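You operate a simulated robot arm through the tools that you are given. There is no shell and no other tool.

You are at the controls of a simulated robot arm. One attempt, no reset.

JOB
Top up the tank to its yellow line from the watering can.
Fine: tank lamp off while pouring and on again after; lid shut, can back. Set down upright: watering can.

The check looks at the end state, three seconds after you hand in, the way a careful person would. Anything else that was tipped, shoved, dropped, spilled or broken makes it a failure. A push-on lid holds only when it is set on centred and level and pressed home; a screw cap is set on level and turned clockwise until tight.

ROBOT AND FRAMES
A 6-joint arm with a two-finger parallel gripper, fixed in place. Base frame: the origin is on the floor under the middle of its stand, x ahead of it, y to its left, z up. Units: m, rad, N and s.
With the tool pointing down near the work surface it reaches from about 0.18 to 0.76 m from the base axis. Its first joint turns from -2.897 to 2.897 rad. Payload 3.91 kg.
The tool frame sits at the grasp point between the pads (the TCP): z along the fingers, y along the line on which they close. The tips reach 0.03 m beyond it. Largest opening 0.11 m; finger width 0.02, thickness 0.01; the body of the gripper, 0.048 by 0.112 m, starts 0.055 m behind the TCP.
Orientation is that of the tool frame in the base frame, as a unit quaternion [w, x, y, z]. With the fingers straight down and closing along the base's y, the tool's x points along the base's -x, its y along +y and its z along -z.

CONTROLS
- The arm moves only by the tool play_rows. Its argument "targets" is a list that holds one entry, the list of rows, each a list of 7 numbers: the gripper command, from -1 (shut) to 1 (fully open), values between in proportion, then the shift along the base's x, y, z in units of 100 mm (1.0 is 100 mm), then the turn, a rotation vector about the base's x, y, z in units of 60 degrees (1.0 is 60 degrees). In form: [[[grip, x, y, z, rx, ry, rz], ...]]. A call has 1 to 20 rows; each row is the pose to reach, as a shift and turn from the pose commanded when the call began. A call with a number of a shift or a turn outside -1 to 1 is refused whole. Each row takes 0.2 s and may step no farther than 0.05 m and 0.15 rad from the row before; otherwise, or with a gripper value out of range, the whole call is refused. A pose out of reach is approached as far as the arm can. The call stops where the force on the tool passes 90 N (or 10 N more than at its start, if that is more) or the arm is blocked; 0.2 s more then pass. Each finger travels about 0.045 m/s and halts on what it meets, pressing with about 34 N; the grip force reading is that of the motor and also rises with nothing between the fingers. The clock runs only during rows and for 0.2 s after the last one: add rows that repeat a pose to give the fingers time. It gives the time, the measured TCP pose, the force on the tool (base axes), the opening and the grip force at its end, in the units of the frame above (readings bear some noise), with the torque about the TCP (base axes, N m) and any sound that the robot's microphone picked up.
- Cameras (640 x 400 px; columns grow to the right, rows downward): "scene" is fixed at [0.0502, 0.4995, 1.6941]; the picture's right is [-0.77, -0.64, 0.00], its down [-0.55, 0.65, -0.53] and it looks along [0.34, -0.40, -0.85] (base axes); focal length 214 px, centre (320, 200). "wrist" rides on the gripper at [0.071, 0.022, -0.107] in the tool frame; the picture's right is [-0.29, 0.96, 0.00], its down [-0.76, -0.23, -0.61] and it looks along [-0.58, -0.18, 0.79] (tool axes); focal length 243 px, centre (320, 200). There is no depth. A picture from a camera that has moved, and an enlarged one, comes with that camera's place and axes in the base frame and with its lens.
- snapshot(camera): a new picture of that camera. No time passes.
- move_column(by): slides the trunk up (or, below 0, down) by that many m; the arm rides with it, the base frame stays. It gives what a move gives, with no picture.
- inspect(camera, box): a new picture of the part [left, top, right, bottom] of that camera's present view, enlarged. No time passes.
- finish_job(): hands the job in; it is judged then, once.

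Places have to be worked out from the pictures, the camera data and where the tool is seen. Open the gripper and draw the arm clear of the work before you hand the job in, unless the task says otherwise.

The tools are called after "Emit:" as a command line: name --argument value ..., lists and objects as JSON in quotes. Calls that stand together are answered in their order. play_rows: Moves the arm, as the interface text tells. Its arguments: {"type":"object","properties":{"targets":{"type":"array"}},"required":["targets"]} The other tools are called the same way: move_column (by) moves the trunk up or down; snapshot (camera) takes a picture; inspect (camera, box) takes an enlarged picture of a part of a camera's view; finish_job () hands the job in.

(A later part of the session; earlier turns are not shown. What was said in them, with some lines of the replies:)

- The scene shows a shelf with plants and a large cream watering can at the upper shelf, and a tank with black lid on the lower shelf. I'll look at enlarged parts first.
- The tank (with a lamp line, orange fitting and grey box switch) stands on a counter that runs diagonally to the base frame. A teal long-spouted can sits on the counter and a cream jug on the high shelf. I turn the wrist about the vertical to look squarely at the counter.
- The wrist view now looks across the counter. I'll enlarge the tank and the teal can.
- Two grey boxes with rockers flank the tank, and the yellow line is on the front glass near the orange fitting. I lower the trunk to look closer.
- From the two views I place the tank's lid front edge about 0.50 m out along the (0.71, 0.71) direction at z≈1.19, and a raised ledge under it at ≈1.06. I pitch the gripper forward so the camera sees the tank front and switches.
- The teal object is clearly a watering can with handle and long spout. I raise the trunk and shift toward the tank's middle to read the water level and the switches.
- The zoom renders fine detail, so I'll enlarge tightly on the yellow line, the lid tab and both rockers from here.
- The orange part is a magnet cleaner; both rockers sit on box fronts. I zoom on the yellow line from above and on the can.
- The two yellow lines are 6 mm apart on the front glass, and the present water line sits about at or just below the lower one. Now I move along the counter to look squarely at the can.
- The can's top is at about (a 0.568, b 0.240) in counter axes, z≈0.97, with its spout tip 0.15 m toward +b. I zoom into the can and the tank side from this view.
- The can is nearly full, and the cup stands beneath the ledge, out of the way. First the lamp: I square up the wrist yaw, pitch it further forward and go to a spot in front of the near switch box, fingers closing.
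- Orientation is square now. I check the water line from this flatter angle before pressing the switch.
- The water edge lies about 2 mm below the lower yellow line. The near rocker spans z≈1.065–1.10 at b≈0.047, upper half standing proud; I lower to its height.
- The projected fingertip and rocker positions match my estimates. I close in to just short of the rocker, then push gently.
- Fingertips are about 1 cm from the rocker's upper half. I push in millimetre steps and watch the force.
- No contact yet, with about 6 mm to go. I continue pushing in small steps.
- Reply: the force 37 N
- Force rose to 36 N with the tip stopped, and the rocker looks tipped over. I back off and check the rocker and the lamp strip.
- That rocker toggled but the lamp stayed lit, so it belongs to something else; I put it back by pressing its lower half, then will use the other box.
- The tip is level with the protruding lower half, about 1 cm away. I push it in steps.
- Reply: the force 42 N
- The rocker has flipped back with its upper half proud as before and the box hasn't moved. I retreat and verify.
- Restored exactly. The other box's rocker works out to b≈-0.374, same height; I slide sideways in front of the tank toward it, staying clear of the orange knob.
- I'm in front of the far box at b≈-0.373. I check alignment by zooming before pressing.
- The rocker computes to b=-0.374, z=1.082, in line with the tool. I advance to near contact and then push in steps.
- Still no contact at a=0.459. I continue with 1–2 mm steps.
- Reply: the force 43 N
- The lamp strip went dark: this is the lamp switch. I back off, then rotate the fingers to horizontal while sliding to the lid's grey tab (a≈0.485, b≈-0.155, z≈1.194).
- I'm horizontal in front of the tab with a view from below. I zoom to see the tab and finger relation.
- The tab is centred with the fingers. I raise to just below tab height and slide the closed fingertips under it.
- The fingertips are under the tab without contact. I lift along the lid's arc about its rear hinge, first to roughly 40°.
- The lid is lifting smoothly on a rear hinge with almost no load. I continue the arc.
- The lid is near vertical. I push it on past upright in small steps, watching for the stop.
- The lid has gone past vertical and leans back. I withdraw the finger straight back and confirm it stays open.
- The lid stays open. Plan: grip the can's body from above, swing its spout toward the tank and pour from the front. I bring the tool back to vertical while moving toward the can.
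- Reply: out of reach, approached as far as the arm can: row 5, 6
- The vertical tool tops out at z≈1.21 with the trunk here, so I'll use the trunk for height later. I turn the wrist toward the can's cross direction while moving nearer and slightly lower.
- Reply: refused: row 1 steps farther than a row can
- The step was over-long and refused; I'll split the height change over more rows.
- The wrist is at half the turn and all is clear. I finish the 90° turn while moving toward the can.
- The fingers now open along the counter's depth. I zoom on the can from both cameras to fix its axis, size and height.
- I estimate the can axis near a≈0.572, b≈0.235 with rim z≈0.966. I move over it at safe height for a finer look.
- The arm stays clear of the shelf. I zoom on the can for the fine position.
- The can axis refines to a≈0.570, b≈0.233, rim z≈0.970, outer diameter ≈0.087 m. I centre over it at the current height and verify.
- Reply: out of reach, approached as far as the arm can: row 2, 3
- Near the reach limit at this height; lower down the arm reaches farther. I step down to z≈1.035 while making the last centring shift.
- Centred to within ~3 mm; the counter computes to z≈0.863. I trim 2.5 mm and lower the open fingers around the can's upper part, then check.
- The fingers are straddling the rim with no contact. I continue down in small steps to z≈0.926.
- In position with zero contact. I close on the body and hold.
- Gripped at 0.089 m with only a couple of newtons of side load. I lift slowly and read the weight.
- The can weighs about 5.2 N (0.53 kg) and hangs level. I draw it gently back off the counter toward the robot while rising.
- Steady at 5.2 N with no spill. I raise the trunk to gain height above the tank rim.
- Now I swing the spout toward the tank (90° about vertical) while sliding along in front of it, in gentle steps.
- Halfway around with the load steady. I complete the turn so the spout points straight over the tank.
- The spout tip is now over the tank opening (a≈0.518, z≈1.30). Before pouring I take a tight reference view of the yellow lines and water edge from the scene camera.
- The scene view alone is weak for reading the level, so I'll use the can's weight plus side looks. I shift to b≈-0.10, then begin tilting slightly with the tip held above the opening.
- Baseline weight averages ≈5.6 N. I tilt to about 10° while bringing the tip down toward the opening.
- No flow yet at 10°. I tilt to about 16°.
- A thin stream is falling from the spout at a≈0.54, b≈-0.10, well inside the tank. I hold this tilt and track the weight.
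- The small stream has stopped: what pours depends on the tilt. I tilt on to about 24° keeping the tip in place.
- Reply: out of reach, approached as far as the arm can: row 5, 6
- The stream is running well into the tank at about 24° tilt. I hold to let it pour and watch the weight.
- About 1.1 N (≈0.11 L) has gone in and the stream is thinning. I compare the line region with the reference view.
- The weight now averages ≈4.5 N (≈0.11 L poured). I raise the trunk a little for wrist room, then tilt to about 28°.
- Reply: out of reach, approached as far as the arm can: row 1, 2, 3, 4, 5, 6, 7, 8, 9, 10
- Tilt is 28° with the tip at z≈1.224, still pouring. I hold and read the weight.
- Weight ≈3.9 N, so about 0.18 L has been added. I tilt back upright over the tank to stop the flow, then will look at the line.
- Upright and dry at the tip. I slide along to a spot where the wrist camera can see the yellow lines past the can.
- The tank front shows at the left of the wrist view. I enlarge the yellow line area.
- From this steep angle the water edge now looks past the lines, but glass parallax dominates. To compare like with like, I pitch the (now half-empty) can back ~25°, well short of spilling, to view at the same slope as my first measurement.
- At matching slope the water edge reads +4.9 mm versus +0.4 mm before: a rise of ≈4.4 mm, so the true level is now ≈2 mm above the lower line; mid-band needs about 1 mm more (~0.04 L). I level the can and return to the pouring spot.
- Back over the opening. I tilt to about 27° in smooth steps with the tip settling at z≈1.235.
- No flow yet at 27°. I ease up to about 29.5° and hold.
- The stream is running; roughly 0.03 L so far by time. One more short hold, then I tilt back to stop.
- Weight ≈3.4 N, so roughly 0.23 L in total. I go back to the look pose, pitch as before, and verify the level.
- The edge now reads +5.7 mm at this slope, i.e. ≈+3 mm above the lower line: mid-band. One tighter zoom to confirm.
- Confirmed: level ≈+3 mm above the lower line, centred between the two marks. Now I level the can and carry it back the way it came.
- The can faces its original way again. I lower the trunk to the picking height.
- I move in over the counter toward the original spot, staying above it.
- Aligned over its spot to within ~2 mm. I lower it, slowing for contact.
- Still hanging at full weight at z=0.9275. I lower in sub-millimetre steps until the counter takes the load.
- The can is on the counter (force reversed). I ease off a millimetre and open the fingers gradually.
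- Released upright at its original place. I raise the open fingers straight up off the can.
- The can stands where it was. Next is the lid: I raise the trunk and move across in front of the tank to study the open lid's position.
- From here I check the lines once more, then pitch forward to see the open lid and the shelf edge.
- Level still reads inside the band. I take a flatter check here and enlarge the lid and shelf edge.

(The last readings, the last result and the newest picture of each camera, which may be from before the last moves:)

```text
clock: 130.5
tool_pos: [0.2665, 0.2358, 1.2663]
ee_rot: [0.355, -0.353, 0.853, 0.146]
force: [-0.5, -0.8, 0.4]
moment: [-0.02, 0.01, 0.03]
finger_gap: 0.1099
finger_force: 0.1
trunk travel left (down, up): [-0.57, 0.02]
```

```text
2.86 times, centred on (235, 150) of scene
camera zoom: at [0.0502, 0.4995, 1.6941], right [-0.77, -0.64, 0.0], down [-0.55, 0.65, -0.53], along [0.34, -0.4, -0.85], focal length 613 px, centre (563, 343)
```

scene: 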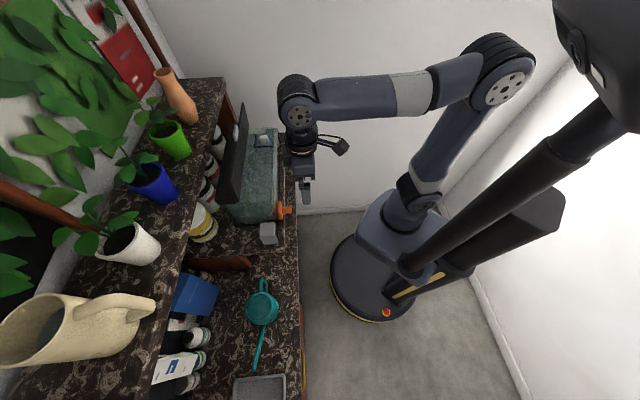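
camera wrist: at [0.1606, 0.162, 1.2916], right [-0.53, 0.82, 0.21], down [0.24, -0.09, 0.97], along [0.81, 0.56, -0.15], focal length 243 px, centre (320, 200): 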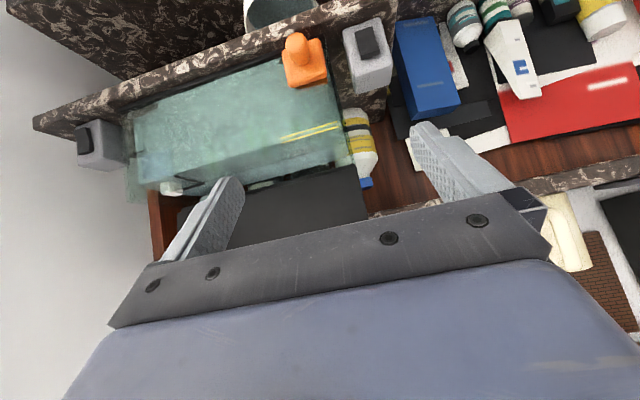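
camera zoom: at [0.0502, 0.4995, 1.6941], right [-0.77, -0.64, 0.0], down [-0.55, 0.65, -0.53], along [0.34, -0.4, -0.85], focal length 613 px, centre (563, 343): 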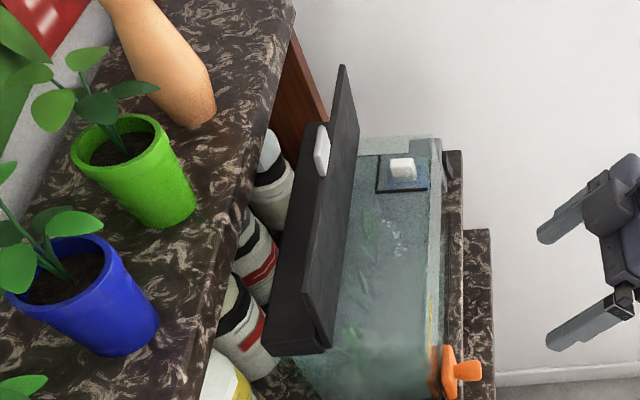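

The lid turns out to be resting at about 75° (tab near a≈0.571, z≈1.307; hinge near a≈0.60), held by hinge friction. I'll close the fingers, reach over its edge and push it shut from its outer side.

Emit:
play_rows --targets '[[[0, 0.27, -0.04, 0.17, -0.06, 0.06, 0], [-1, 0.55, -0.08, 0.34, -0.12, 0.12, 0], [-1, 0.82, -0.12, 0.5, -0.177, 0.177, 0]]]'

Emit:
move_column --by 0.02

Emit:
play_rows --targets '[[[-1, 0.27, -0.04, 0.17, 0, 0, 0], [-1, 0.55, -0.08, 0.34, 0, 0, 0], [-1, 0.82, -0.12, 0.5, 0, 0, 0], [-1, 0.82, -0.12, 0.5, 0, 0, 0]]]'

Emit:
snapshot --camera "scene"

Emit:
snapshot --camera "wrist"

```text
clock: 131.3
tool_pos: [0.3487, 0.2267, 1.3147]
ee_rot: [0.239, -0.369, 0.893, 0.098]
force: [0.6, 0.8, 0.8]
moment: [0.04, -0.03, -0.03]
finger_gap: 0.0405
finger_force: 0.0
trunk travel left (down, up): [-0.57, 0.02]
```

```text
clock: 132.0
tool_pos: [0.3482, 0.2274, 1.3351]
ee_rot: [0.24, -0.369, 0.893, 0.098]
force: [-0.5, -0.5, 0.3]
moment: [0.0, -0.02, -0.03]
finger_gap: 0.0001
finger_force: 19.4
trunk travel left (down, up): [-0.59, 0.0]
```

```text
clock: 133.0
tool_pos: [0.4306, 0.2148, 1.3835]
ee_rot: [0.238, -0.37, 0.892, 0.099]
force: [0.5, -0.6, -1.1]
moment: [0.01, -0.03, -0.03]
finger_gap: 0.0
finger_force: 33.9
trunk travel left (down, up): [-0.59, 0.0]
```

```text
taken
```

scene: 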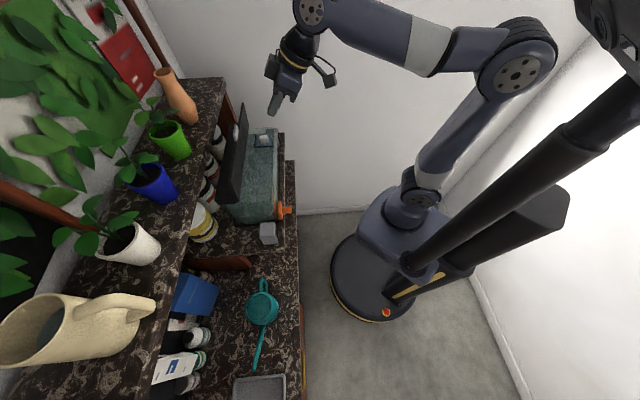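

```text
taken
camera wrist: at [0.3332, 0.1483, 1.4416], right [-0.5, 0.85, 0.14], down [0.41, 0.09, 0.91], along [0.76, 0.51, -0.4], focal length 243 px, centre (320, 200)
```

wrist: 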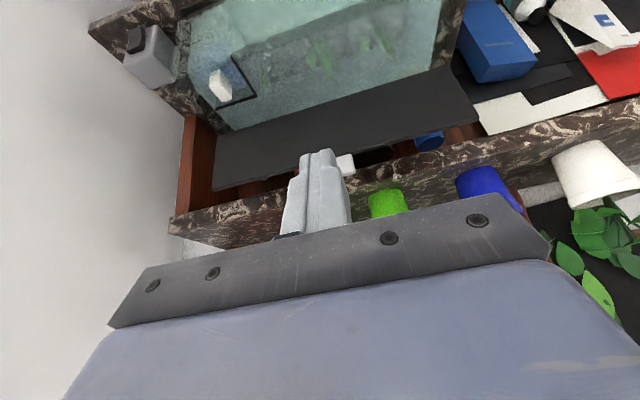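

I'm above and in front of the lid at b≈-0.153. I zoom to pin down the tab, lid edge and shelf edge.

Emit:
inspect --camera "wrist" --box '[180, 90, 480, 240]'

Emit:
inspect --camera "scene" --box '[190, 60, 310, 180]'

```text
2.13 times, centred on (330, 165) of wrist
camera zoom: at [0.3332, 0.1483, 1.4416], right [-0.5, 0.85, 0.14], down [0.41, 0.09, 0.91], along [0.76, 0.51, -0.4], focal length 518 px, centre (299, 275)
```

zoom: 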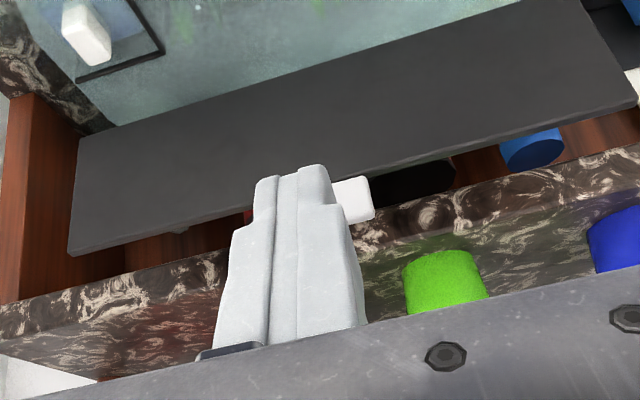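

```text
3.33 times, centred on (250, 120) of scene
camera zoom: at [0.0502, 0.4995, 1.6941], right [-0.77, -0.64, 0.0], down [-0.55, 0.65, -0.53], along [0.34, -0.4, -0.85], focal length 715 px, centre (553, 467)
```

zoom: 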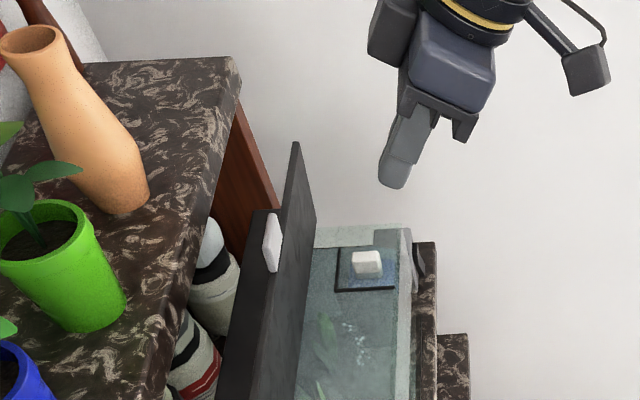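

The lid's free edge is at a≈0.580, z≈1.289, tab top ≈1.318; the shelf front (a≈0.64) leaves a 6 cm gap. I go over the edge beside the tab (b≈-0.105), staying high.

Emit:
play_rows --targets '[[[-1, 0.13, 0.33, 0.0, 0, 0, 0], [-1, 0.26, 0.66, 0.0, 0, 0, 0], [-1, 0.39, 0.98, 0.0, 0, 0, 0]]]'

Emit:
inspect --camera "scene" --box '[190, 60, 310, 180]'

Emit:
snapshot --camera "wrist"

```text
clock: 133.8
tool_pos: [0.4743, 0.3149, 1.3836]
ee_rot: [0.239, -0.369, 0.892, 0.098]
force: [0.1, 0.0, 0.4]
moment: [-0.01, -0.01, -0.02]
finger_gap: 0.0
finger_force: 34.0
trunk travel left (down, up): [-0.59, 0.0]
```

```text
3.33 times, centred on (250, 120) of scene
camera zoom: at [0.0502, 0.4995, 1.6941], right [-0.77, -0.64, 0.0], down [-0.55, 0.65, -0.53], along [0.34, -0.4, -0.85], focal length 715 px, centre (553, 467)
```

zoom: 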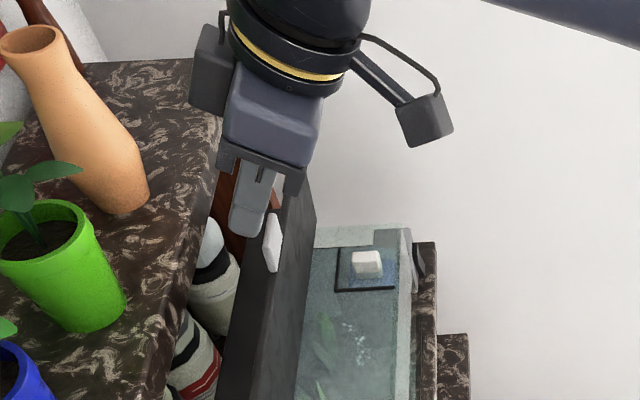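

```text
taken
camera wrist: at [0.3754, 0.2495, 1.4399], right [-0.5, 0.85, 0.14], down [0.41, 0.09, 0.91], along [0.76, 0.51, -0.4], focal length 243 px, centre (320, 200)
```

wrist: 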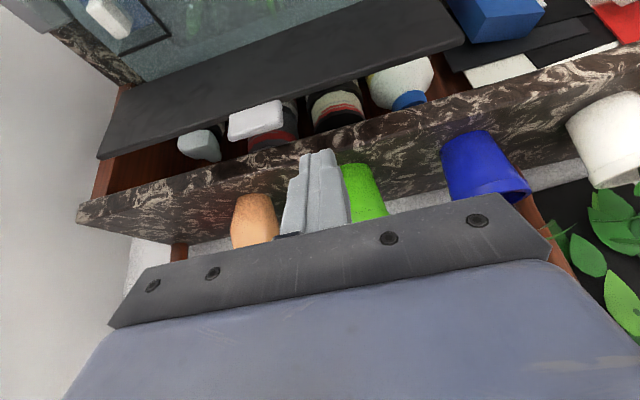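

The finger is over the lid edge, to the side of the tab. I go 3.5 cm further back and lower behind the lid.

Emit:
play_rows --targets '[[[-1, 0.13, 0.13, 0.0, 0, 0, 0], [-1, 0.26, 0.26, 0.0, 0, 0, 0], [-1, 0.26, 0.26, -0.2, 0, 0, 0], [-1, 0.26, 0.26, -0.4, 0, 0, 0], [-1, 0.26, 0.26, -0.6, 0, 0, 0], [-1, 0.26, 0.26, -0.78, 0, 0, 0]]]'

Emit:
inspect --camera "scene" --box '[190, 60, 310, 180]'

Emit:
snapshot --camera "wrist"

```text
clock: 135.2
tool_pos: [0.4965, 0.3403, 1.3052]
ee_rot: [0.239, -0.37, 0.892, 0.098]
force: [-0.5, 0.7, 1.2]
moment: [0.01, -0.02, -0.03]
finger_gap: 0.0001
finger_force: 33.8
trunk travel left (down, up): [-0.59, 0.0]
```

```text
3.33 times, centred on (250, 120) of scene
camera zoom: at [0.0502, 0.4995, 1.6941], right [-0.77, -0.64, 0.0], down [-0.55, 0.65, -0.53], along [0.34, -0.4, -0.85], focal length 715 px, centre (553, 467)
```

zoom: 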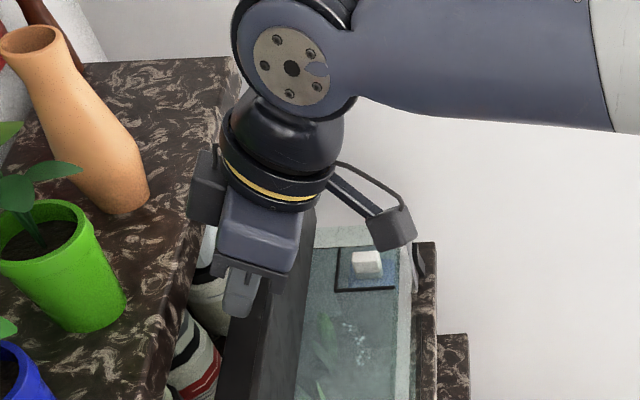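

```text
taken
camera wrist: at [0.3996, 0.2735, 1.3627], right [-0.5, 0.85, 0.14], down [0.41, 0.09, 0.91], along [0.76, 0.51, -0.4], focal length 243 px, centre (320, 200)
```

wrist: 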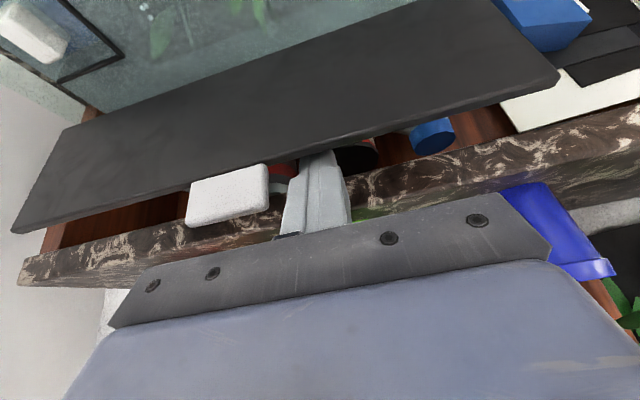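

The fingertip is behind the lid. I pull toward the robot in small steps and watch how the lid responds.

Emit:
play_rows --targets '[[[-1, -0.07, -0.07, 0.0, 0, 0, 0], [-1, -0.14, -0.14, 0.0, 0, 0, 0], [-1, -0.21, -0.21, 0.0, 0, 0, 0]]]'

Emit:
inspect --camera "scene" --box '[190, 60, 310, 180]'

Emit:
snapshot --camera "wrist"

```text
clock: 136.0
tool_pos: [0.4742, 0.319, 1.3077]
ee_rot: [0.239, -0.369, 0.893, 0.097]
force: [-0.2, 0.2, -0.4]
moment: [-0.03, 0.03, -0.04]
finger_gap: 0.0
finger_force: 33.5
trunk travel left (down, up): [-0.59, 0.0]
```

```text
3.33 times, centred on (250, 120) of scene
camera zoom: at [0.0502, 0.4995, 1.6941], right [-0.77, -0.64, 0.0], down [-0.55, 0.65, -0.53], along [0.34, -0.4, -0.85], focal length 715 px, centre (553, 467)
```

zoom: 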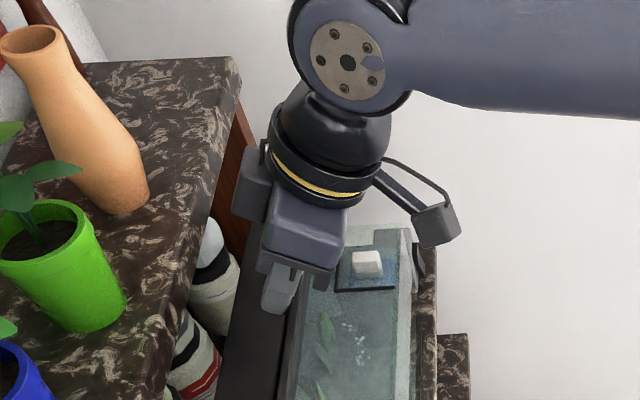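

```text
taken
camera wrist: at [0.3772, 0.2528, 1.3646], right [-0.5, 0.85, 0.14], down [0.41, 0.09, 0.91], along [0.76, 0.51, -0.4], focal length 243 px, centre (320, 200)
```

wrist: 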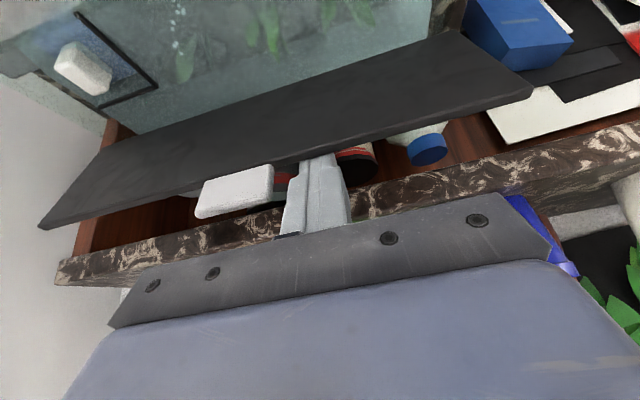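

The lid is following the finger with negligible force. I continue along its arc.

Emit:
play_rows --targets '[[[-1, -0.07, -0.07, -0.05, 0, 0, 0], [-1, -0.144, -0.144, -0.11, 0, 0, 0]]]'

Emit:
inspect --camera "scene" --box '[190, 60, 310, 180]'

Emit:
snapshot --camera "wrist"

```text
clock: 136.6
tool_pos: [0.4586, 0.3045, 1.2969]
ee_rot: [0.24, -0.37, 0.892, 0.098]
force: [0.0, -0.3, -0.6]
moment: [0.01, 0.01, -0.01]
finger_gap: 0.0
finger_force: 34.5
trunk travel left (down, up): [-0.59, 0.0]
```

```text
3.33 times, centred on (250, 120) of scene
camera zoom: at [0.0502, 0.4995, 1.6941], right [-0.77, -0.64, 0.0], down [-0.55, 0.65, -0.53], along [0.34, -0.4, -0.85], focal length 715 px, centre (553, 467)
```

zoom: 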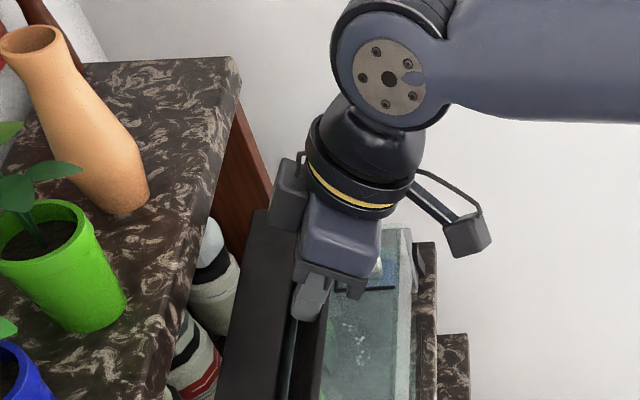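

```text
taken
camera wrist: at [0.3628, 0.2386, 1.3546], right [-0.5, 0.85, 0.14], down [0.41, 0.09, 0.91], along [0.76, 0.51, -0.4], focal length 243 px, centre (320, 200)
```

wrist: 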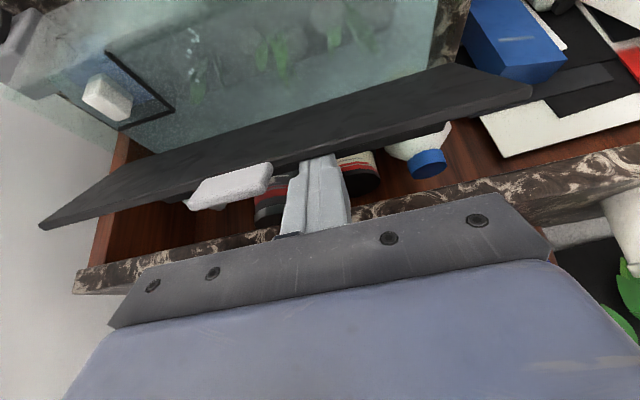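

The lid is coming down in step with the finger. I continue to follow the arc.

Emit:
play_rows --targets '[[[-1, -0.06, -0.06, -0.07, 0, 0, 0], [-1, -0.122, -0.122, -0.143, 0, 0, 0], [-1, -0.17, -0.17, -0.235, 0, 0, 0]]]'

Emit:
inspect --camera "scene" --box '[190, 60, 310, 180]'

Emit:
snapshot --camera "wrist"

```text
clock: 137.4
tool_pos: [0.4426, 0.2887, 1.2746]
ee_rot: [0.24, -0.37, 0.892, 0.098]
force: [-0.2, -0.1, 0.3]
moment: [0.02, -0.03, 0.0]
finger_gap: 0.0
finger_force: 33.8
trunk travel left (down, up): [-0.59, 0.0]
```

```text
3.33 times, centred on (250, 120) of scene
camera zoom: at [0.0502, 0.4995, 1.6941], right [-0.77, -0.64, 0.0], down [-0.55, 0.65, -0.53], along [0.34, -0.4, -0.85], focal length 715 px, centre (553, 467)
```

zoom: 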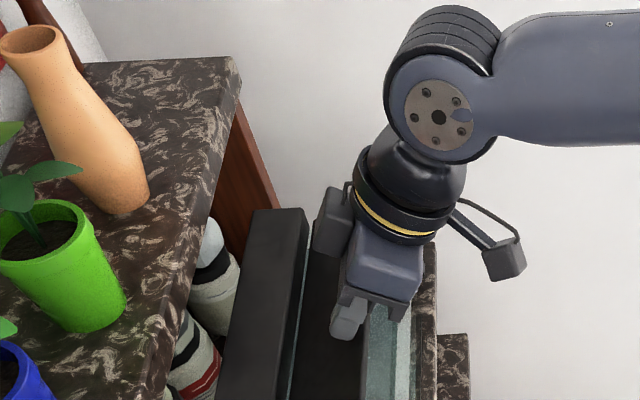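

```text
taken
camera wrist: at [0.3445, 0.2222, 1.3317], right [-0.5, 0.85, 0.14], down [0.41, 0.09, 0.91], along [0.76, 0.51, -0.4], focal length 243 px, centre (320, 200)
```

wrist: 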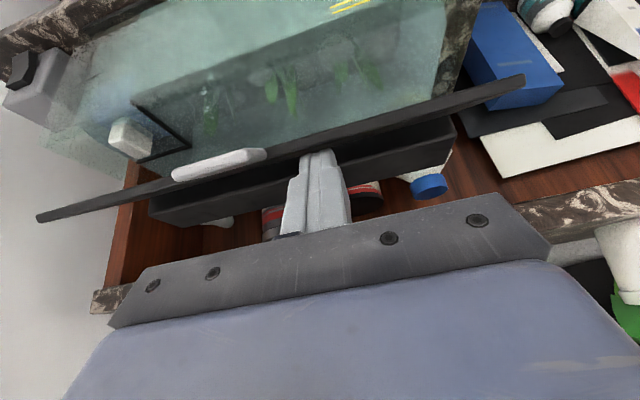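

About 30° left. I keep pressing it down along the arc.

Emit:
play_rows --targets '[[[-1, -0.05, -0.05, -0.08, 0, 0, 0], [-1, -0.08, -0.08, -0.16, 0, 0, 0], [-1, -0.11, -0.11, -0.24, 0, 0, 0], [-1, -0.12, -0.12, -0.3, 0, 0, 0]]]'

Emit:
inspect --camera "scene" --box '[190, 60, 310, 220]'

Emit:
snapshot --camera "wrist"

```text
clock: 138.4
tool_pos: [0.4303, 0.2763, 1.2419]
ee_rot: [0.239, -0.37, 0.893, 0.098]
force: [0.2, 0.4, 0.4]
moment: [-0.04, 0.02, 0.0]
finger_gap: 0.0001
finger_force: 33.9
trunk travel left (down, up): [-0.59, 0.0]
```

```text
2.50 times, centred on (250, 140) of scene
camera zoom: at [0.0502, 0.4995, 1.6941], right [-0.77, -0.64, 0.0], down [-0.55, 0.65, -0.53], along [0.34, -0.4, -0.85], focal length 536 px, centre (495, 350)
```

zoom: 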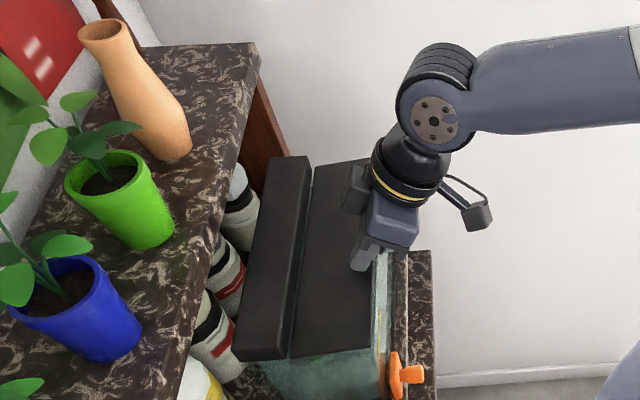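

```text
taken
camera wrist: at [0.3337, 0.2089, 1.3001], right [-0.5, 0.85, 0.14], down [0.41, 0.09, 0.91], along [0.76, 0.51, -0.4], focal length 243 px, centre (320, 200)
```

wrist: 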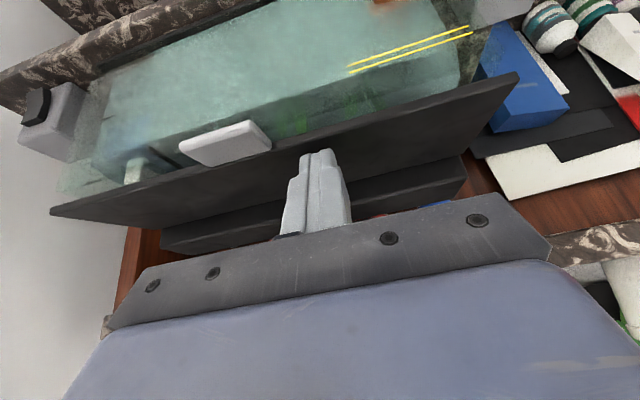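

Nearly shut. I press straight down in small steps until it seats.

Emit:
play_rows --targets '[[[-1, 0, 0, -0.04, 0, 0, 0], [-1, 0, 0, -0.08, 0, 0, 0], [-1, 0, 0, -0.1, 0, 0, 0]]]'

Emit:
inspect --camera "scene" --box '[215, 100, 315, 225]'

Emit:
snapshot --camera "wrist"

```text
clock: 139.2
tool_pos: [0.4311, 0.2754, 1.2323]
ee_rot: [0.24, -0.369, 0.892, 0.098]
force: [-0.7, 0.2, 0.6]
moment: [-0.03, 0.04, -0.01]
finger_gap: 0.0001
finger_force: 34.5
trunk travel left (down, up): [-0.59, 0.0]
```

```text
3.20 times, centred on (265, 162) of scene
camera zoom: at [0.0502, 0.4995, 1.6941], right [-0.77, -0.64, 0.0], down [-0.55, 0.65, -0.53], along [0.34, -0.4, -0.85], focal length 686 px, centre (496, 320)
```

zoom: 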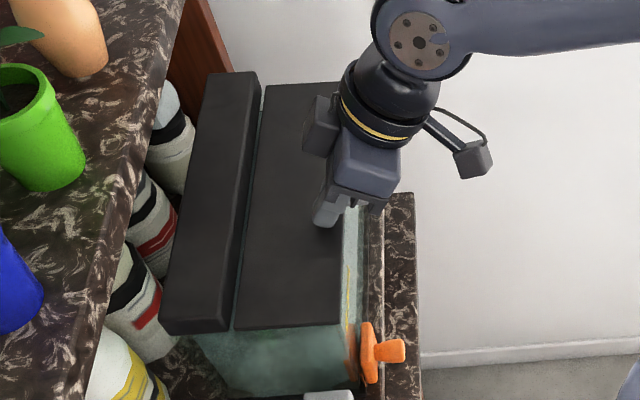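

```text
taken
camera wrist: at [0.3333, 0.2095, 1.2894], right [-0.5, 0.85, 0.14], down [0.41, 0.09, 0.91], along [0.76, 0.51, -0.4], focal length 243 px, centre (320, 200)
```

wrist: 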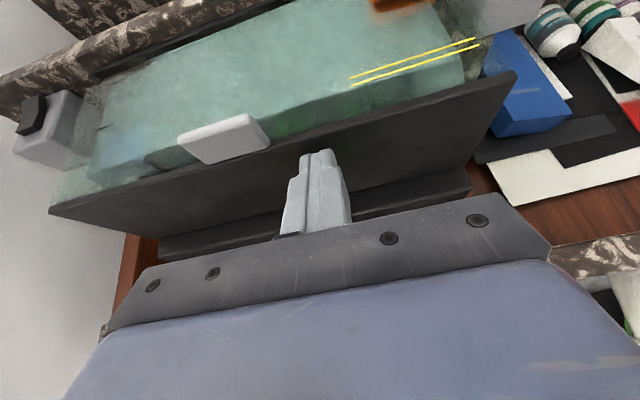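

Still no resistance at tip z≈1.20. I continue pressing in 2 mm steps.

Emit:
play_rows --targets '[[[-1, 0, 0, -0.02, 0, 0, 0], [-1, 0, 0, -0.04, 0, 0, 0], [-1, 0, 0, -0.05, 0, 0, 0]]]'

Emit:
play_rows --targets '[[[-1, 0, 0, -0.015, 0, 0, 0], [-1, 0, 0, -0.03, 0, 0, 0], [-1, 0, 0, -0.03, 0, 0, 0]]]'

Emit:
inspect --camera "scene" --box '[215, 100, 315, 225]'

```text
clock: 140.0
tool_pos: [0.4299, 0.2768, 1.2307]
ee_rot: [0.244, -0.37, 0.891, 0.1]
force: [-2.3, 5.6, 27.4]
moment: [0.3, -0.1, 0.08]
finger_gap: 0.0
finger_force: 33.7
trunk travel left (down, up): [-0.59, 0.0]
```

```text
clock: 140.8
tool_pos: [0.4296, 0.2757, 1.2307]
ee_rot: [0.245, -0.369, 0.891, 0.099]
force: [-5.0, 7.3, 44.6]
moment: [0.41, -0.13, 0.2]
finger_gap: 0.0001
finger_force: 33.6
trunk travel left (down, up): [-0.59, 0.0]
```

```text
3.20 times, centred on (265, 162) of scene
camera zoom: at [0.0502, 0.4995, 1.6941], right [-0.77, -0.64, 0.0], down [-0.55, 0.65, -0.53], along [0.34, -0.4, -0.85], focal length 686 px, centre (496, 320)
```

zoom: 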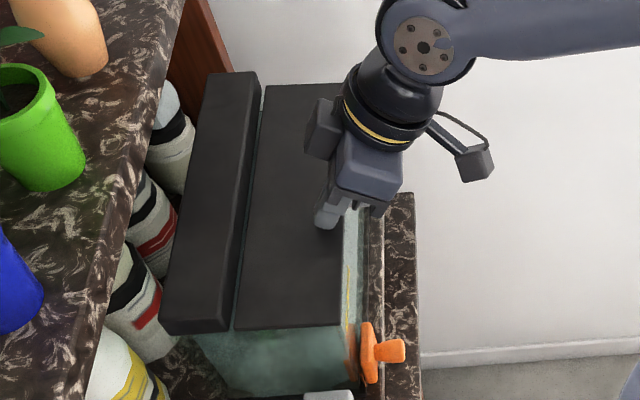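

The lid is seated (firm stop, 45 N). I lift off and draw back, then check it.

Emit:
play_rows --targets '[[[-1, 0, 0, 0.12, 0, 0, 0], [-1, -0.05, -0.05, 0.4, 0, 0, 0], [-1, -0.3, -0.3, 0.5, 0, 0, 0], [-1, -0.6, -0.6, 0.5, 0, 0, 0], [-1, -0.85, -0.85, 0.5, 0, 0, 0]]]'

Emit:
snapshot --camera "wrist"

Emit:
inspect --camera "scene" --box '[215, 100, 315, 225]'

```text
clock: 142.0
tool_pos: [0.3456, 0.1873, 1.2765]
ee_rot: [0.239, -0.37, 0.893, 0.097]
force: [0.1, 0.0, -0.1]
moment: [-0.01, 0.0, -0.02]
finger_gap: 0.0001
finger_force: 33.5
trunk travel left (down, up): [-0.59, 0.0]
```

```text
taken
camera wrist: at [0.248, 0.1218, 1.3353], right [-0.5, 0.85, 0.14], down [0.41, 0.09, 0.91], along [0.76, 0.51, -0.4], focal length 243 px, centre (320, 200)
```

wrist: 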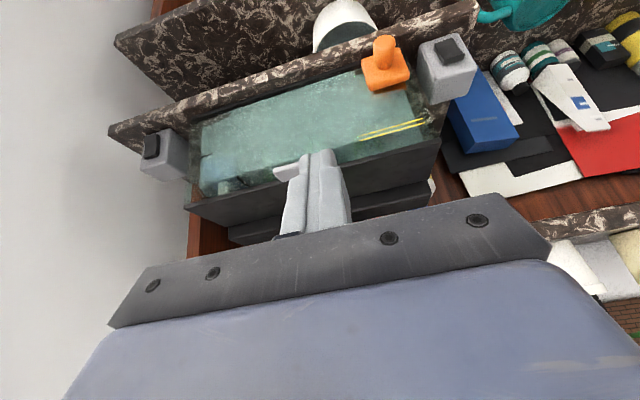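

```text
3.20 times, centred on (265, 162) of scene
camera zoom: at [0.0502, 0.4995, 1.6941], right [-0.77, -0.64, 0.0], down [-0.55, 0.65, -0.53], along [0.34, -0.4, -0.85], focal length 686 px, centre (496, 320)
```

zoom: 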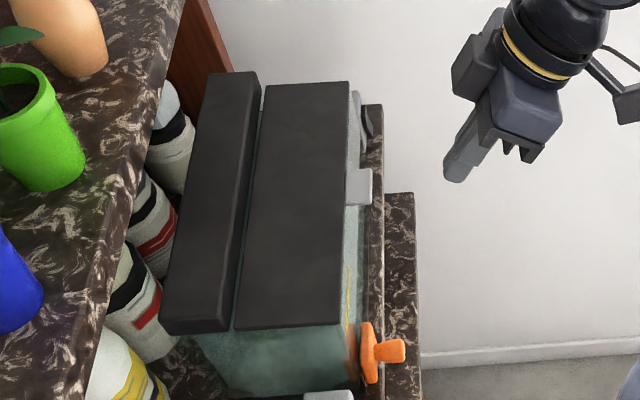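

The lid is shut as it was originally. Now the lamp: I pitch the closed fingers and move in front of the far switch box.

Emit:
play_rows --targets '[[[-1, 0.25, -0.25, 0, 0.075, -0.075, 0], [-1, 0.5, -0.5, 0, 0.15, -0.15, 0], [-1, 0.72, -0.72, 0, 0.22, -0.22, 0], [-1, 0.92, -0.92, 0, 0.2946, -0.2946, 0]]]'

Emit:
play_rows --targets '[[[-1, 0.3, -0.3, 0, 0, 0, 0], [-1, 0.6, -0.6, 0, 0, 0, 0], [-1, 0.92, -0.92, 0, 0, 0, 0]]]'

Emit:
move_column --by -0.18

Emit:
inspect --camera "wrist" --box '[240, 80, 440, 220]'

Emit:
inspect --camera "scene" --box '[255, 100, 335, 160]'

```text
clock: 143.0
tool_pos: [0.4352, 0.0948, 1.2766]
ee_rot: [0.426, -0.339, 0.82, 0.177]
force: [0.1, -0.2, 0.3]
moment: [-0.02, 0.03, 0.02]
finger_gap: 0.0
finger_force: 34.3
trunk travel left (down, up): [-0.59, 0.0]
```

```text
clock: 143.8
tool_pos: [0.5275, 0.0054, 1.2766]
ee_rot: [0.426, -0.339, 0.82, 0.176]
force: [0.0, -0.3, 0.1]
moment: [-0.01, 0.0, 0.0]
finger_gap: 0.0
finger_force: 34.1
trunk travel left (down, up): [-0.59, 0.0]
```

```text
clock: 145.8
tool_pos: [0.5282, 0.006, 1.0956]
ee_rot: [0.427, -0.339, 0.819, 0.176]
force: [0.2, -0.3, -1.0]
moment: [0.02, 0.0, 0.0]
finger_gap: 0.0001
finger_force: 34.6
trunk travel left (down, up): [-0.41, 0.18]
```

```text
2.86 times, centred on (340, 150) of wrist
camera zoom: at [0.4208, -0.0691, 1.0999], right [-0.56, 0.8, 0.24], down [0.12, -0.21, 0.97], along [0.82, 0.57, 0.02], focal length 693 px, centre (263, 343)
```

zoom: 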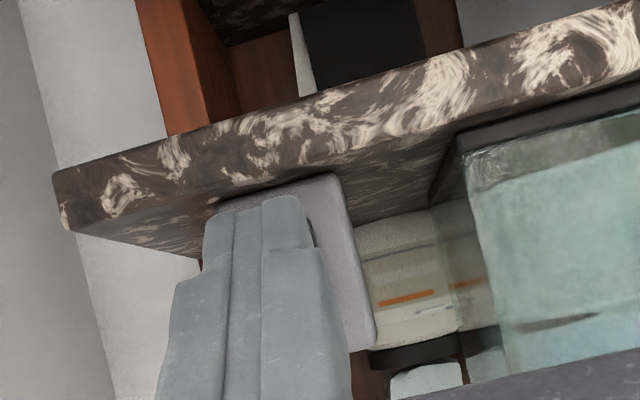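

```text
6.67 times, centred on (295, 130) of scene
camera zoom: at [0.0502, 0.4995, 1.6941], right [-0.77, -0.64, 0.0], down [-0.55, 0.65, -0.53], along [0.34, -0.4, -0.85], focal length 1430 px, centre (487, 667)
```

zoom: 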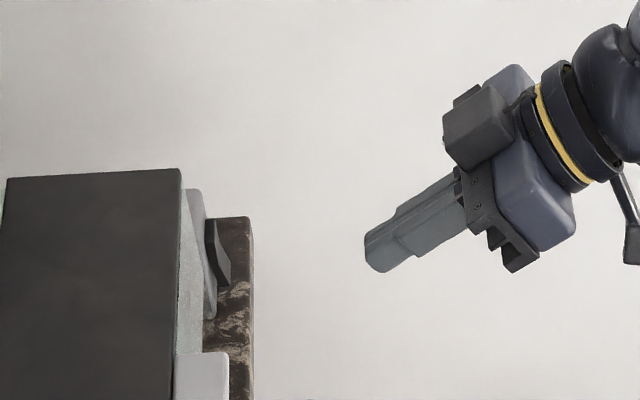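

Aligned within a few mm; the rocker's lower half now stands out. I adjust and advance to just short of it.

Emit:
play_rows --targets '[[[-1, 0.033, -0.033, -0.1, 0, 0, 0], [-1, 0.2, 0.134, -0.1, 0, 0, 0], [-1, 0.4, 0.334, -0.1, 0, 0, 0], [-1, 0.53, 0.464, -0.1, 0, 0, 0], [-1, 0.53, 0.464, -0.1, 0, 0, 0]]]'

Emit:
inspect --camera "scene" --box '[255, 100, 335, 160]'

Emit:
inspect --camera "wrist" --box '[240, 80, 440, 220]'

```text
clock: 147.0
tool_pos: [0.5828, 0.0531, 1.0854]
ee_rot: [0.426, -0.339, 0.82, 0.175]
force: [-0.8, -0.1, -0.1]
moment: [-0.01, -0.01, 0.01]
finger_gap: 0.0001
finger_force: 34.4
trunk travel left (down, up): [-0.41, 0.18]
```

```text
6.67 times, centred on (295, 130) of scene
camera zoom: at [0.0502, 0.4995, 1.6941], right [-0.77, -0.64, 0.0], down [-0.55, 0.65, -0.53], along [0.34, -0.4, -0.85], focal length 1430 px, centre (487, 667)
```

zoom: 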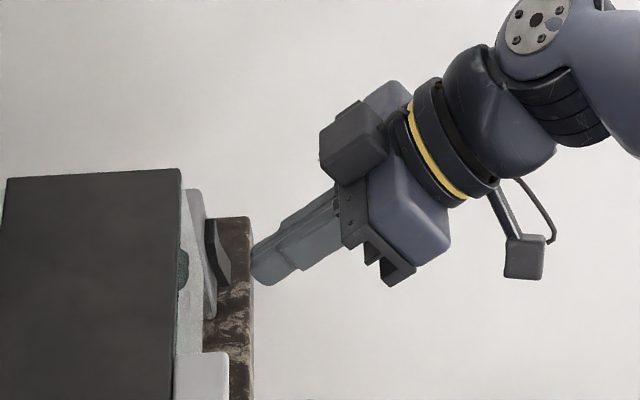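

```text
2.86 times, centred on (340, 150) of wrist
camera zoom: at [0.4756, -0.023, 1.089], right [-0.56, 0.8, 0.24], down [0.12, -0.21, 0.97], along [0.82, 0.57, 0.02], focal length 693 px, centre (263, 343)
```

zoom: 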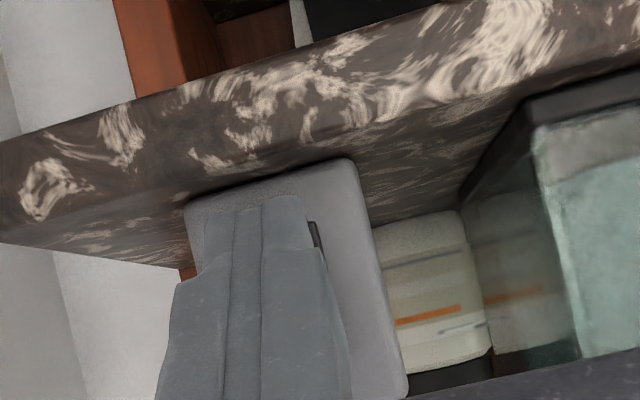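

A centimetre to go. I press the lower half in small steps.

Emit:
play_rows --targets '[[[-1, 0.02, 0.02, 0, 0, 0, 0], [-1, 0.04, 0.04, 0, 0, 0, 0], [-1, 0.06, 0.06, 0, 0, 0, 0], [-1, 0.075, 0.075, 0, 0, 0, 0]]]'

Emit:
play_rows --targets '[[[-1, 0.015, 0.015, 0, 0, 0, 0], [-1, 0.03, 0.03, 0, 0, 0, 0], [-1, 0.04, 0.04, 0, 0, 0, 0]]]'

Emit:
inspect --camera "scene" --box '[215, 100, 335, 250]'

```text
clock: 148.0
tool_pos: [0.5883, 0.0609, 1.0859]
ee_rot: [0.426, -0.34, 0.819, 0.176]
force: [-0.1, 0.6, 0.5]
moment: [0.03, 0.0, 0.01]
finger_gap: 0.0
finger_force: 34.6
trunk travel left (down, up): [-0.41, 0.18]
```

```text
clock: 148.8
tool_pos: [0.5907, 0.0619, 1.0859]
ee_rot: [0.426, -0.339, 0.82, 0.176]
force: [-11.0, -8.4, -1.1]
moment: [-0.19, -0.01, 0.05]
finger_gap: 0.0
finger_force: 34.1
trunk travel left (down, up): [-0.41, 0.18]
```

```text
2.67 times, centred on (275, 175) of scene
camera zoom: at [0.0502, 0.4995, 1.6941], right [-0.77, -0.64, 0.0], down [-0.55, 0.65, -0.53], along [0.34, -0.4, -0.85], focal length 572 px, centre (440, 267)
```

zoom: 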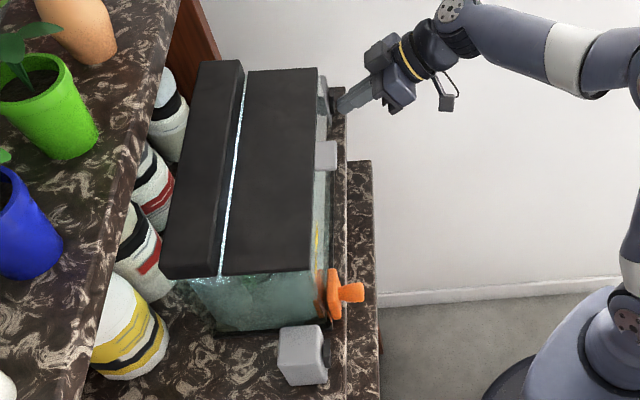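

The lamp is on again. I back away and review the whole scene.

Emit:
play_rows --targets '[[[-1, -0.1, -0.1, 0, 0, 0, 0], [-1, -0.4, -0.4, 0.05, 0, 0, 0], [-1, -0.7, -0.7, 0.1, 0, 0, 0], [0, -0.95, -0.95, 0.2, 0, 0, 0]]]'

Emit:
play_rows --targets '[[[1, -0.3, 0.3, 0.2, 0, 0, 0], [1, -0.6, 0.6, 0.4, 0, 0, 0], [1, -0.9, 0.9, 0.6, 0, 0, 0]]]'

Emit:
snapshot --camera "scene"

Emit:
snapshot --camera "wrist"

```text
clock: 149.8
tool_pos: [0.496, -0.0285, 1.104]
ee_rot: [0.426, -0.34, 0.82, 0.176]
force: [0.3, -0.6, -0.2]
moment: [0.01, 0.0, 0.02]
finger_gap: 0.0331
finger_force: 0.0
trunk travel left (down, up): [-0.41, 0.18]
```

```text
clock: 150.6
tool_pos: [0.4045, 0.059, 1.1631]
ee_rot: [0.427, -0.339, 0.819, 0.177]
force: [-0.1, 1.0, 0.3]
moment: [-0.02, 0.03, 0.0]
finger_gap: 0.1037
finger_force: 0.0
trunk travel left (down, up): [-0.41, 0.18]
```

```text
taken
```

scene: 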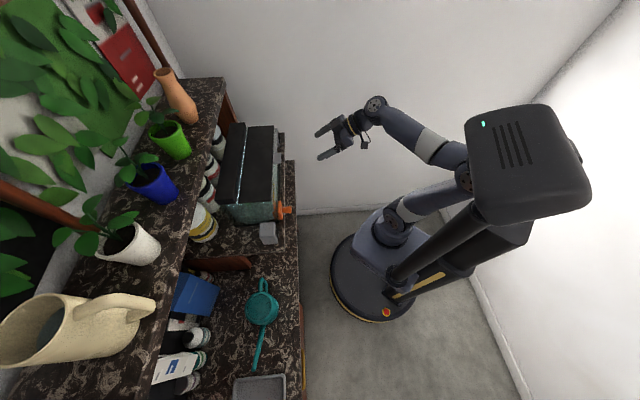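

```text
taken
camera wrist: at [0.2992, -0.0161, 1.1664], right [-0.56, 0.8, 0.24], down [0.12, -0.21, 0.97], along [0.82, 0.57, 0.02], focal length 243 px, centre (320, 200)
```

wrist: 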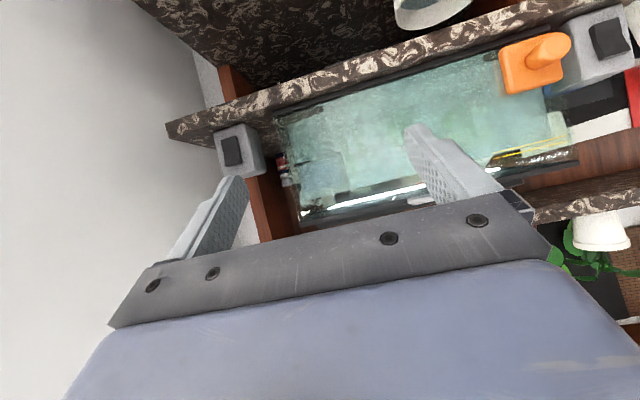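

The camera is now almost exactly at water height, ideal for a parallax-free level check. I zoom on the lines.

Emit:
inspect --camera "wrist" --box '[480, 130, 580, 185]'

Emit:
inspect --camera "wrist" --box '[505, 140, 545, 168]'

Emit:
inspect --camera "wrist" --box '[190, 80, 420, 240]'

```text
6.40 times, centred on (530, 158) of wrist
camera zoom: at [0.2992, -0.0161, 1.1664], right [-0.56, 0.8, 0.24], down [0.12, -0.21, 0.97], along [0.82, 0.57, 0.02], focal length 1553 px, centre (-1024, 472)
```

zoom: 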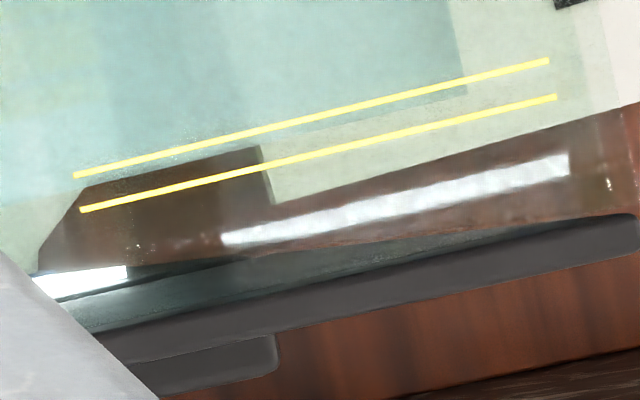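

```text
14.29 times, centred on (525, 154) of wrist
camera zoom: at [0.2992, -0.0161, 1.1664], right [-0.56, 0.8, 0.24], down [0.12, -0.21, 0.97], along [0.82, 0.57, 0.02], focal length 3466 px, centre (-2609, 857)
```

zoom: 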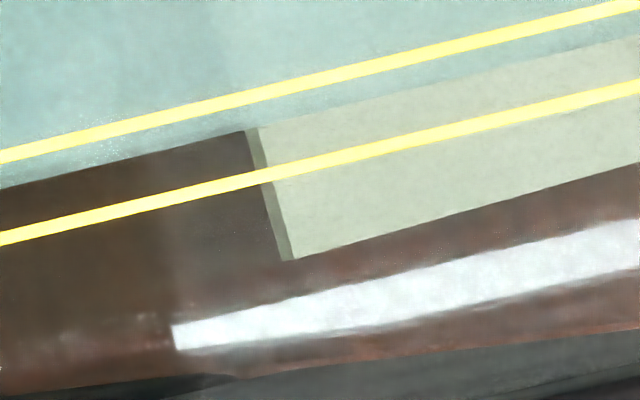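

```text
2.50 times, centred on (305, 160) of wrist
camera zoom: at [0.2992, -0.0161, 1.1664], right [-0.56, 0.8, 0.24], down [0.12, -0.21, 0.97], along [0.82, 0.57, 0.02], focal length 606 px, centre (358, 300)
```

zoom: 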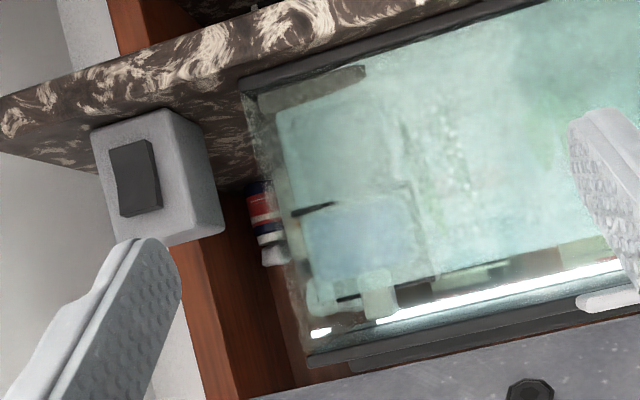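

Parallax-free, the water edge sits ≈2.5 mm above the lower line and 3.5 mm below the upper, i.e. on the mark. I do a last check of can, switches, lamp and surroundings.

Emit:
inspect --camera "scene" --box '[140, 240, 320, 400]'

Emit:
inspect --camera "scene" --box '[200, 110, 320, 260]'

Emit:
inspect --camera "scene" --box '[280, 180, 480, 340]'

Emit:
inspect --camera "scene" --box '[100, 60, 240, 200]'

```text
2.50 times, centred on (230, 320) of scene
camera zoom: at [0.0502, 0.4995, 1.6941], right [-0.77, -0.64, 0.0], down [-0.55, 0.65, -0.53], along [0.34, -0.4, -0.85], focal length 536 px, centre (545, -100)
```

zoom: 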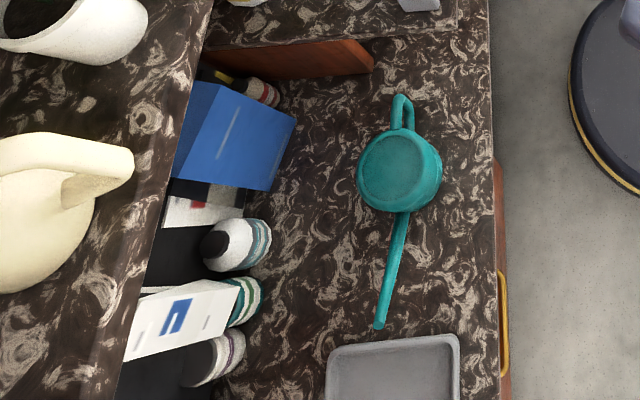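

```text
2.67 times, centred on (260, 185) of scene
camera zoom: at [0.0502, 0.4995, 1.6941], right [-0.77, -0.64, 0.0], down [-0.55, 0.65, -0.53], along [0.34, -0.4, -0.85], focal length 572 px, centre (480, 240)
```

zoom: 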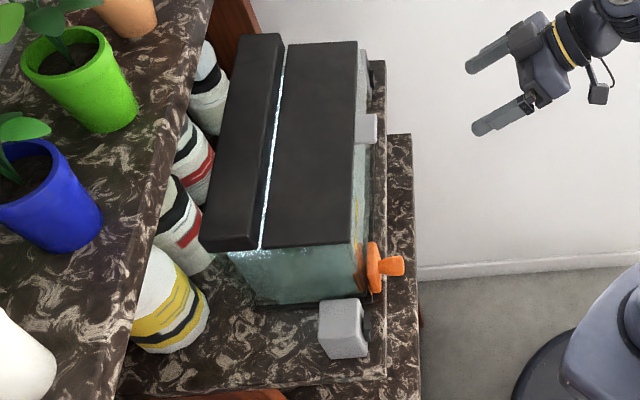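

```text
2.50 times, centred on (380, 260) of scene
camera zoom: at [0.0502, 0.4995, 1.6941], right [-0.77, -0.64, 0.0], down [-0.55, 0.65, -0.53], along [0.34, -0.4, -0.85], focal length 536 px, centre (170, 50)
```

zoom: 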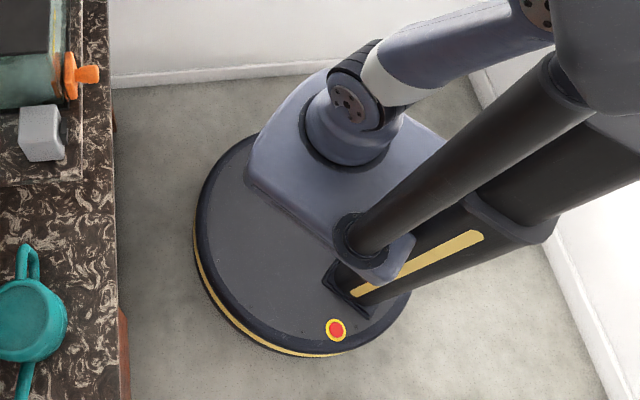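

```text
2.86 times, centred on (170, 130) of scene
camera zoom: at [0.0502, 0.4995, 1.6941], right [-0.77, -0.64, 0.0], down [-0.55, 0.65, -0.53], along [0.34, -0.4, -0.85], focal length 613 px, centre (749, 400)
```

zoom: 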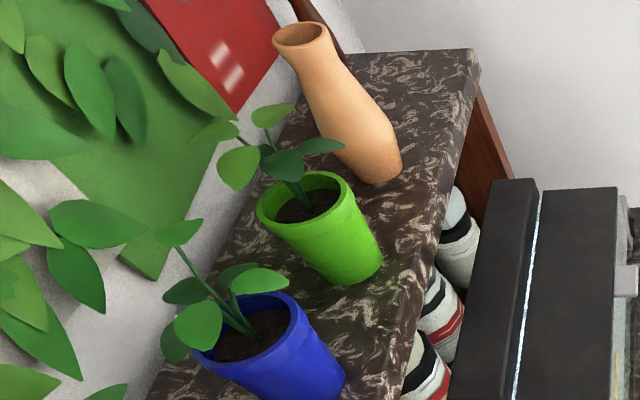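

Everything matches the starting arrangement: can upright in place, lid shut, lamp lit, nothing disturbed, floor dry. I draw the open gripper a little further back before handing in.

Emit:
play_rows --targets '[[[1, -0.2, -0.2, 0.1, 0, 0, 0], [1, -0.4, -0.4, 0.2, 0, 0, 0], [1, -0.4, -0.4, 0.2, 0, 0, 0]]]'

Emit:
snapshot --camera "scene"

```text
clock: 151.4
tool_pos: [0.3654, 0.0169, 1.1852]
ee_rot: [0.426, -0.34, 0.819, 0.177]
force: [0.2, 0.2, 0.1]
moment: [-0.02, 0.01, -0.03]
finger_gap: 0.11
finger_force: 0.1
trunk travel left (down, up): [-0.41, 0.18]
```

```text
taken
```

scene: 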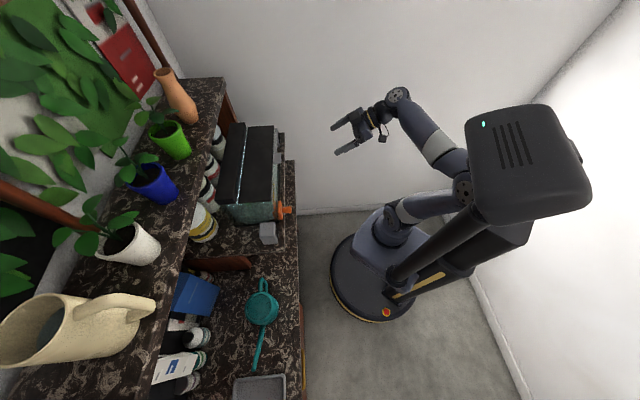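

The gripper is open and clear, the tank is filled to the line, lid shut, lamp on and can back. I hand the job in.

Emit:
finish_job

```text
The job is handed in.
```

The tank is topped up from the teal watering can and the job is handed in. The water stands between the two yellow marks, about 2.5 mm above the lower one and 3.5 mm below the upper. I added roughly 0.23 L, judged from the drop in the can's weight.

- **Yellow line:** the glass carries two yellow lines 6 mm apart, not one. I took the space between them as the target.
- **Lamp:** it was off for the whole pour and is on again now.
- **Wrong switch first:** I pressed the other switch box by mistake before finding the lamp's. The lamp didn't change, and I flipped that rocker straight back to its original position.
- **Lid:** it is shut and pressed down to a firm stop. It looks as it did at the start.
- **Can:** it is upright, within a few millimetres of where it stood and facing the same way.

I saw no spill on the counter or floor, and nothing else looked moved. The gripper is open and clear of the work.
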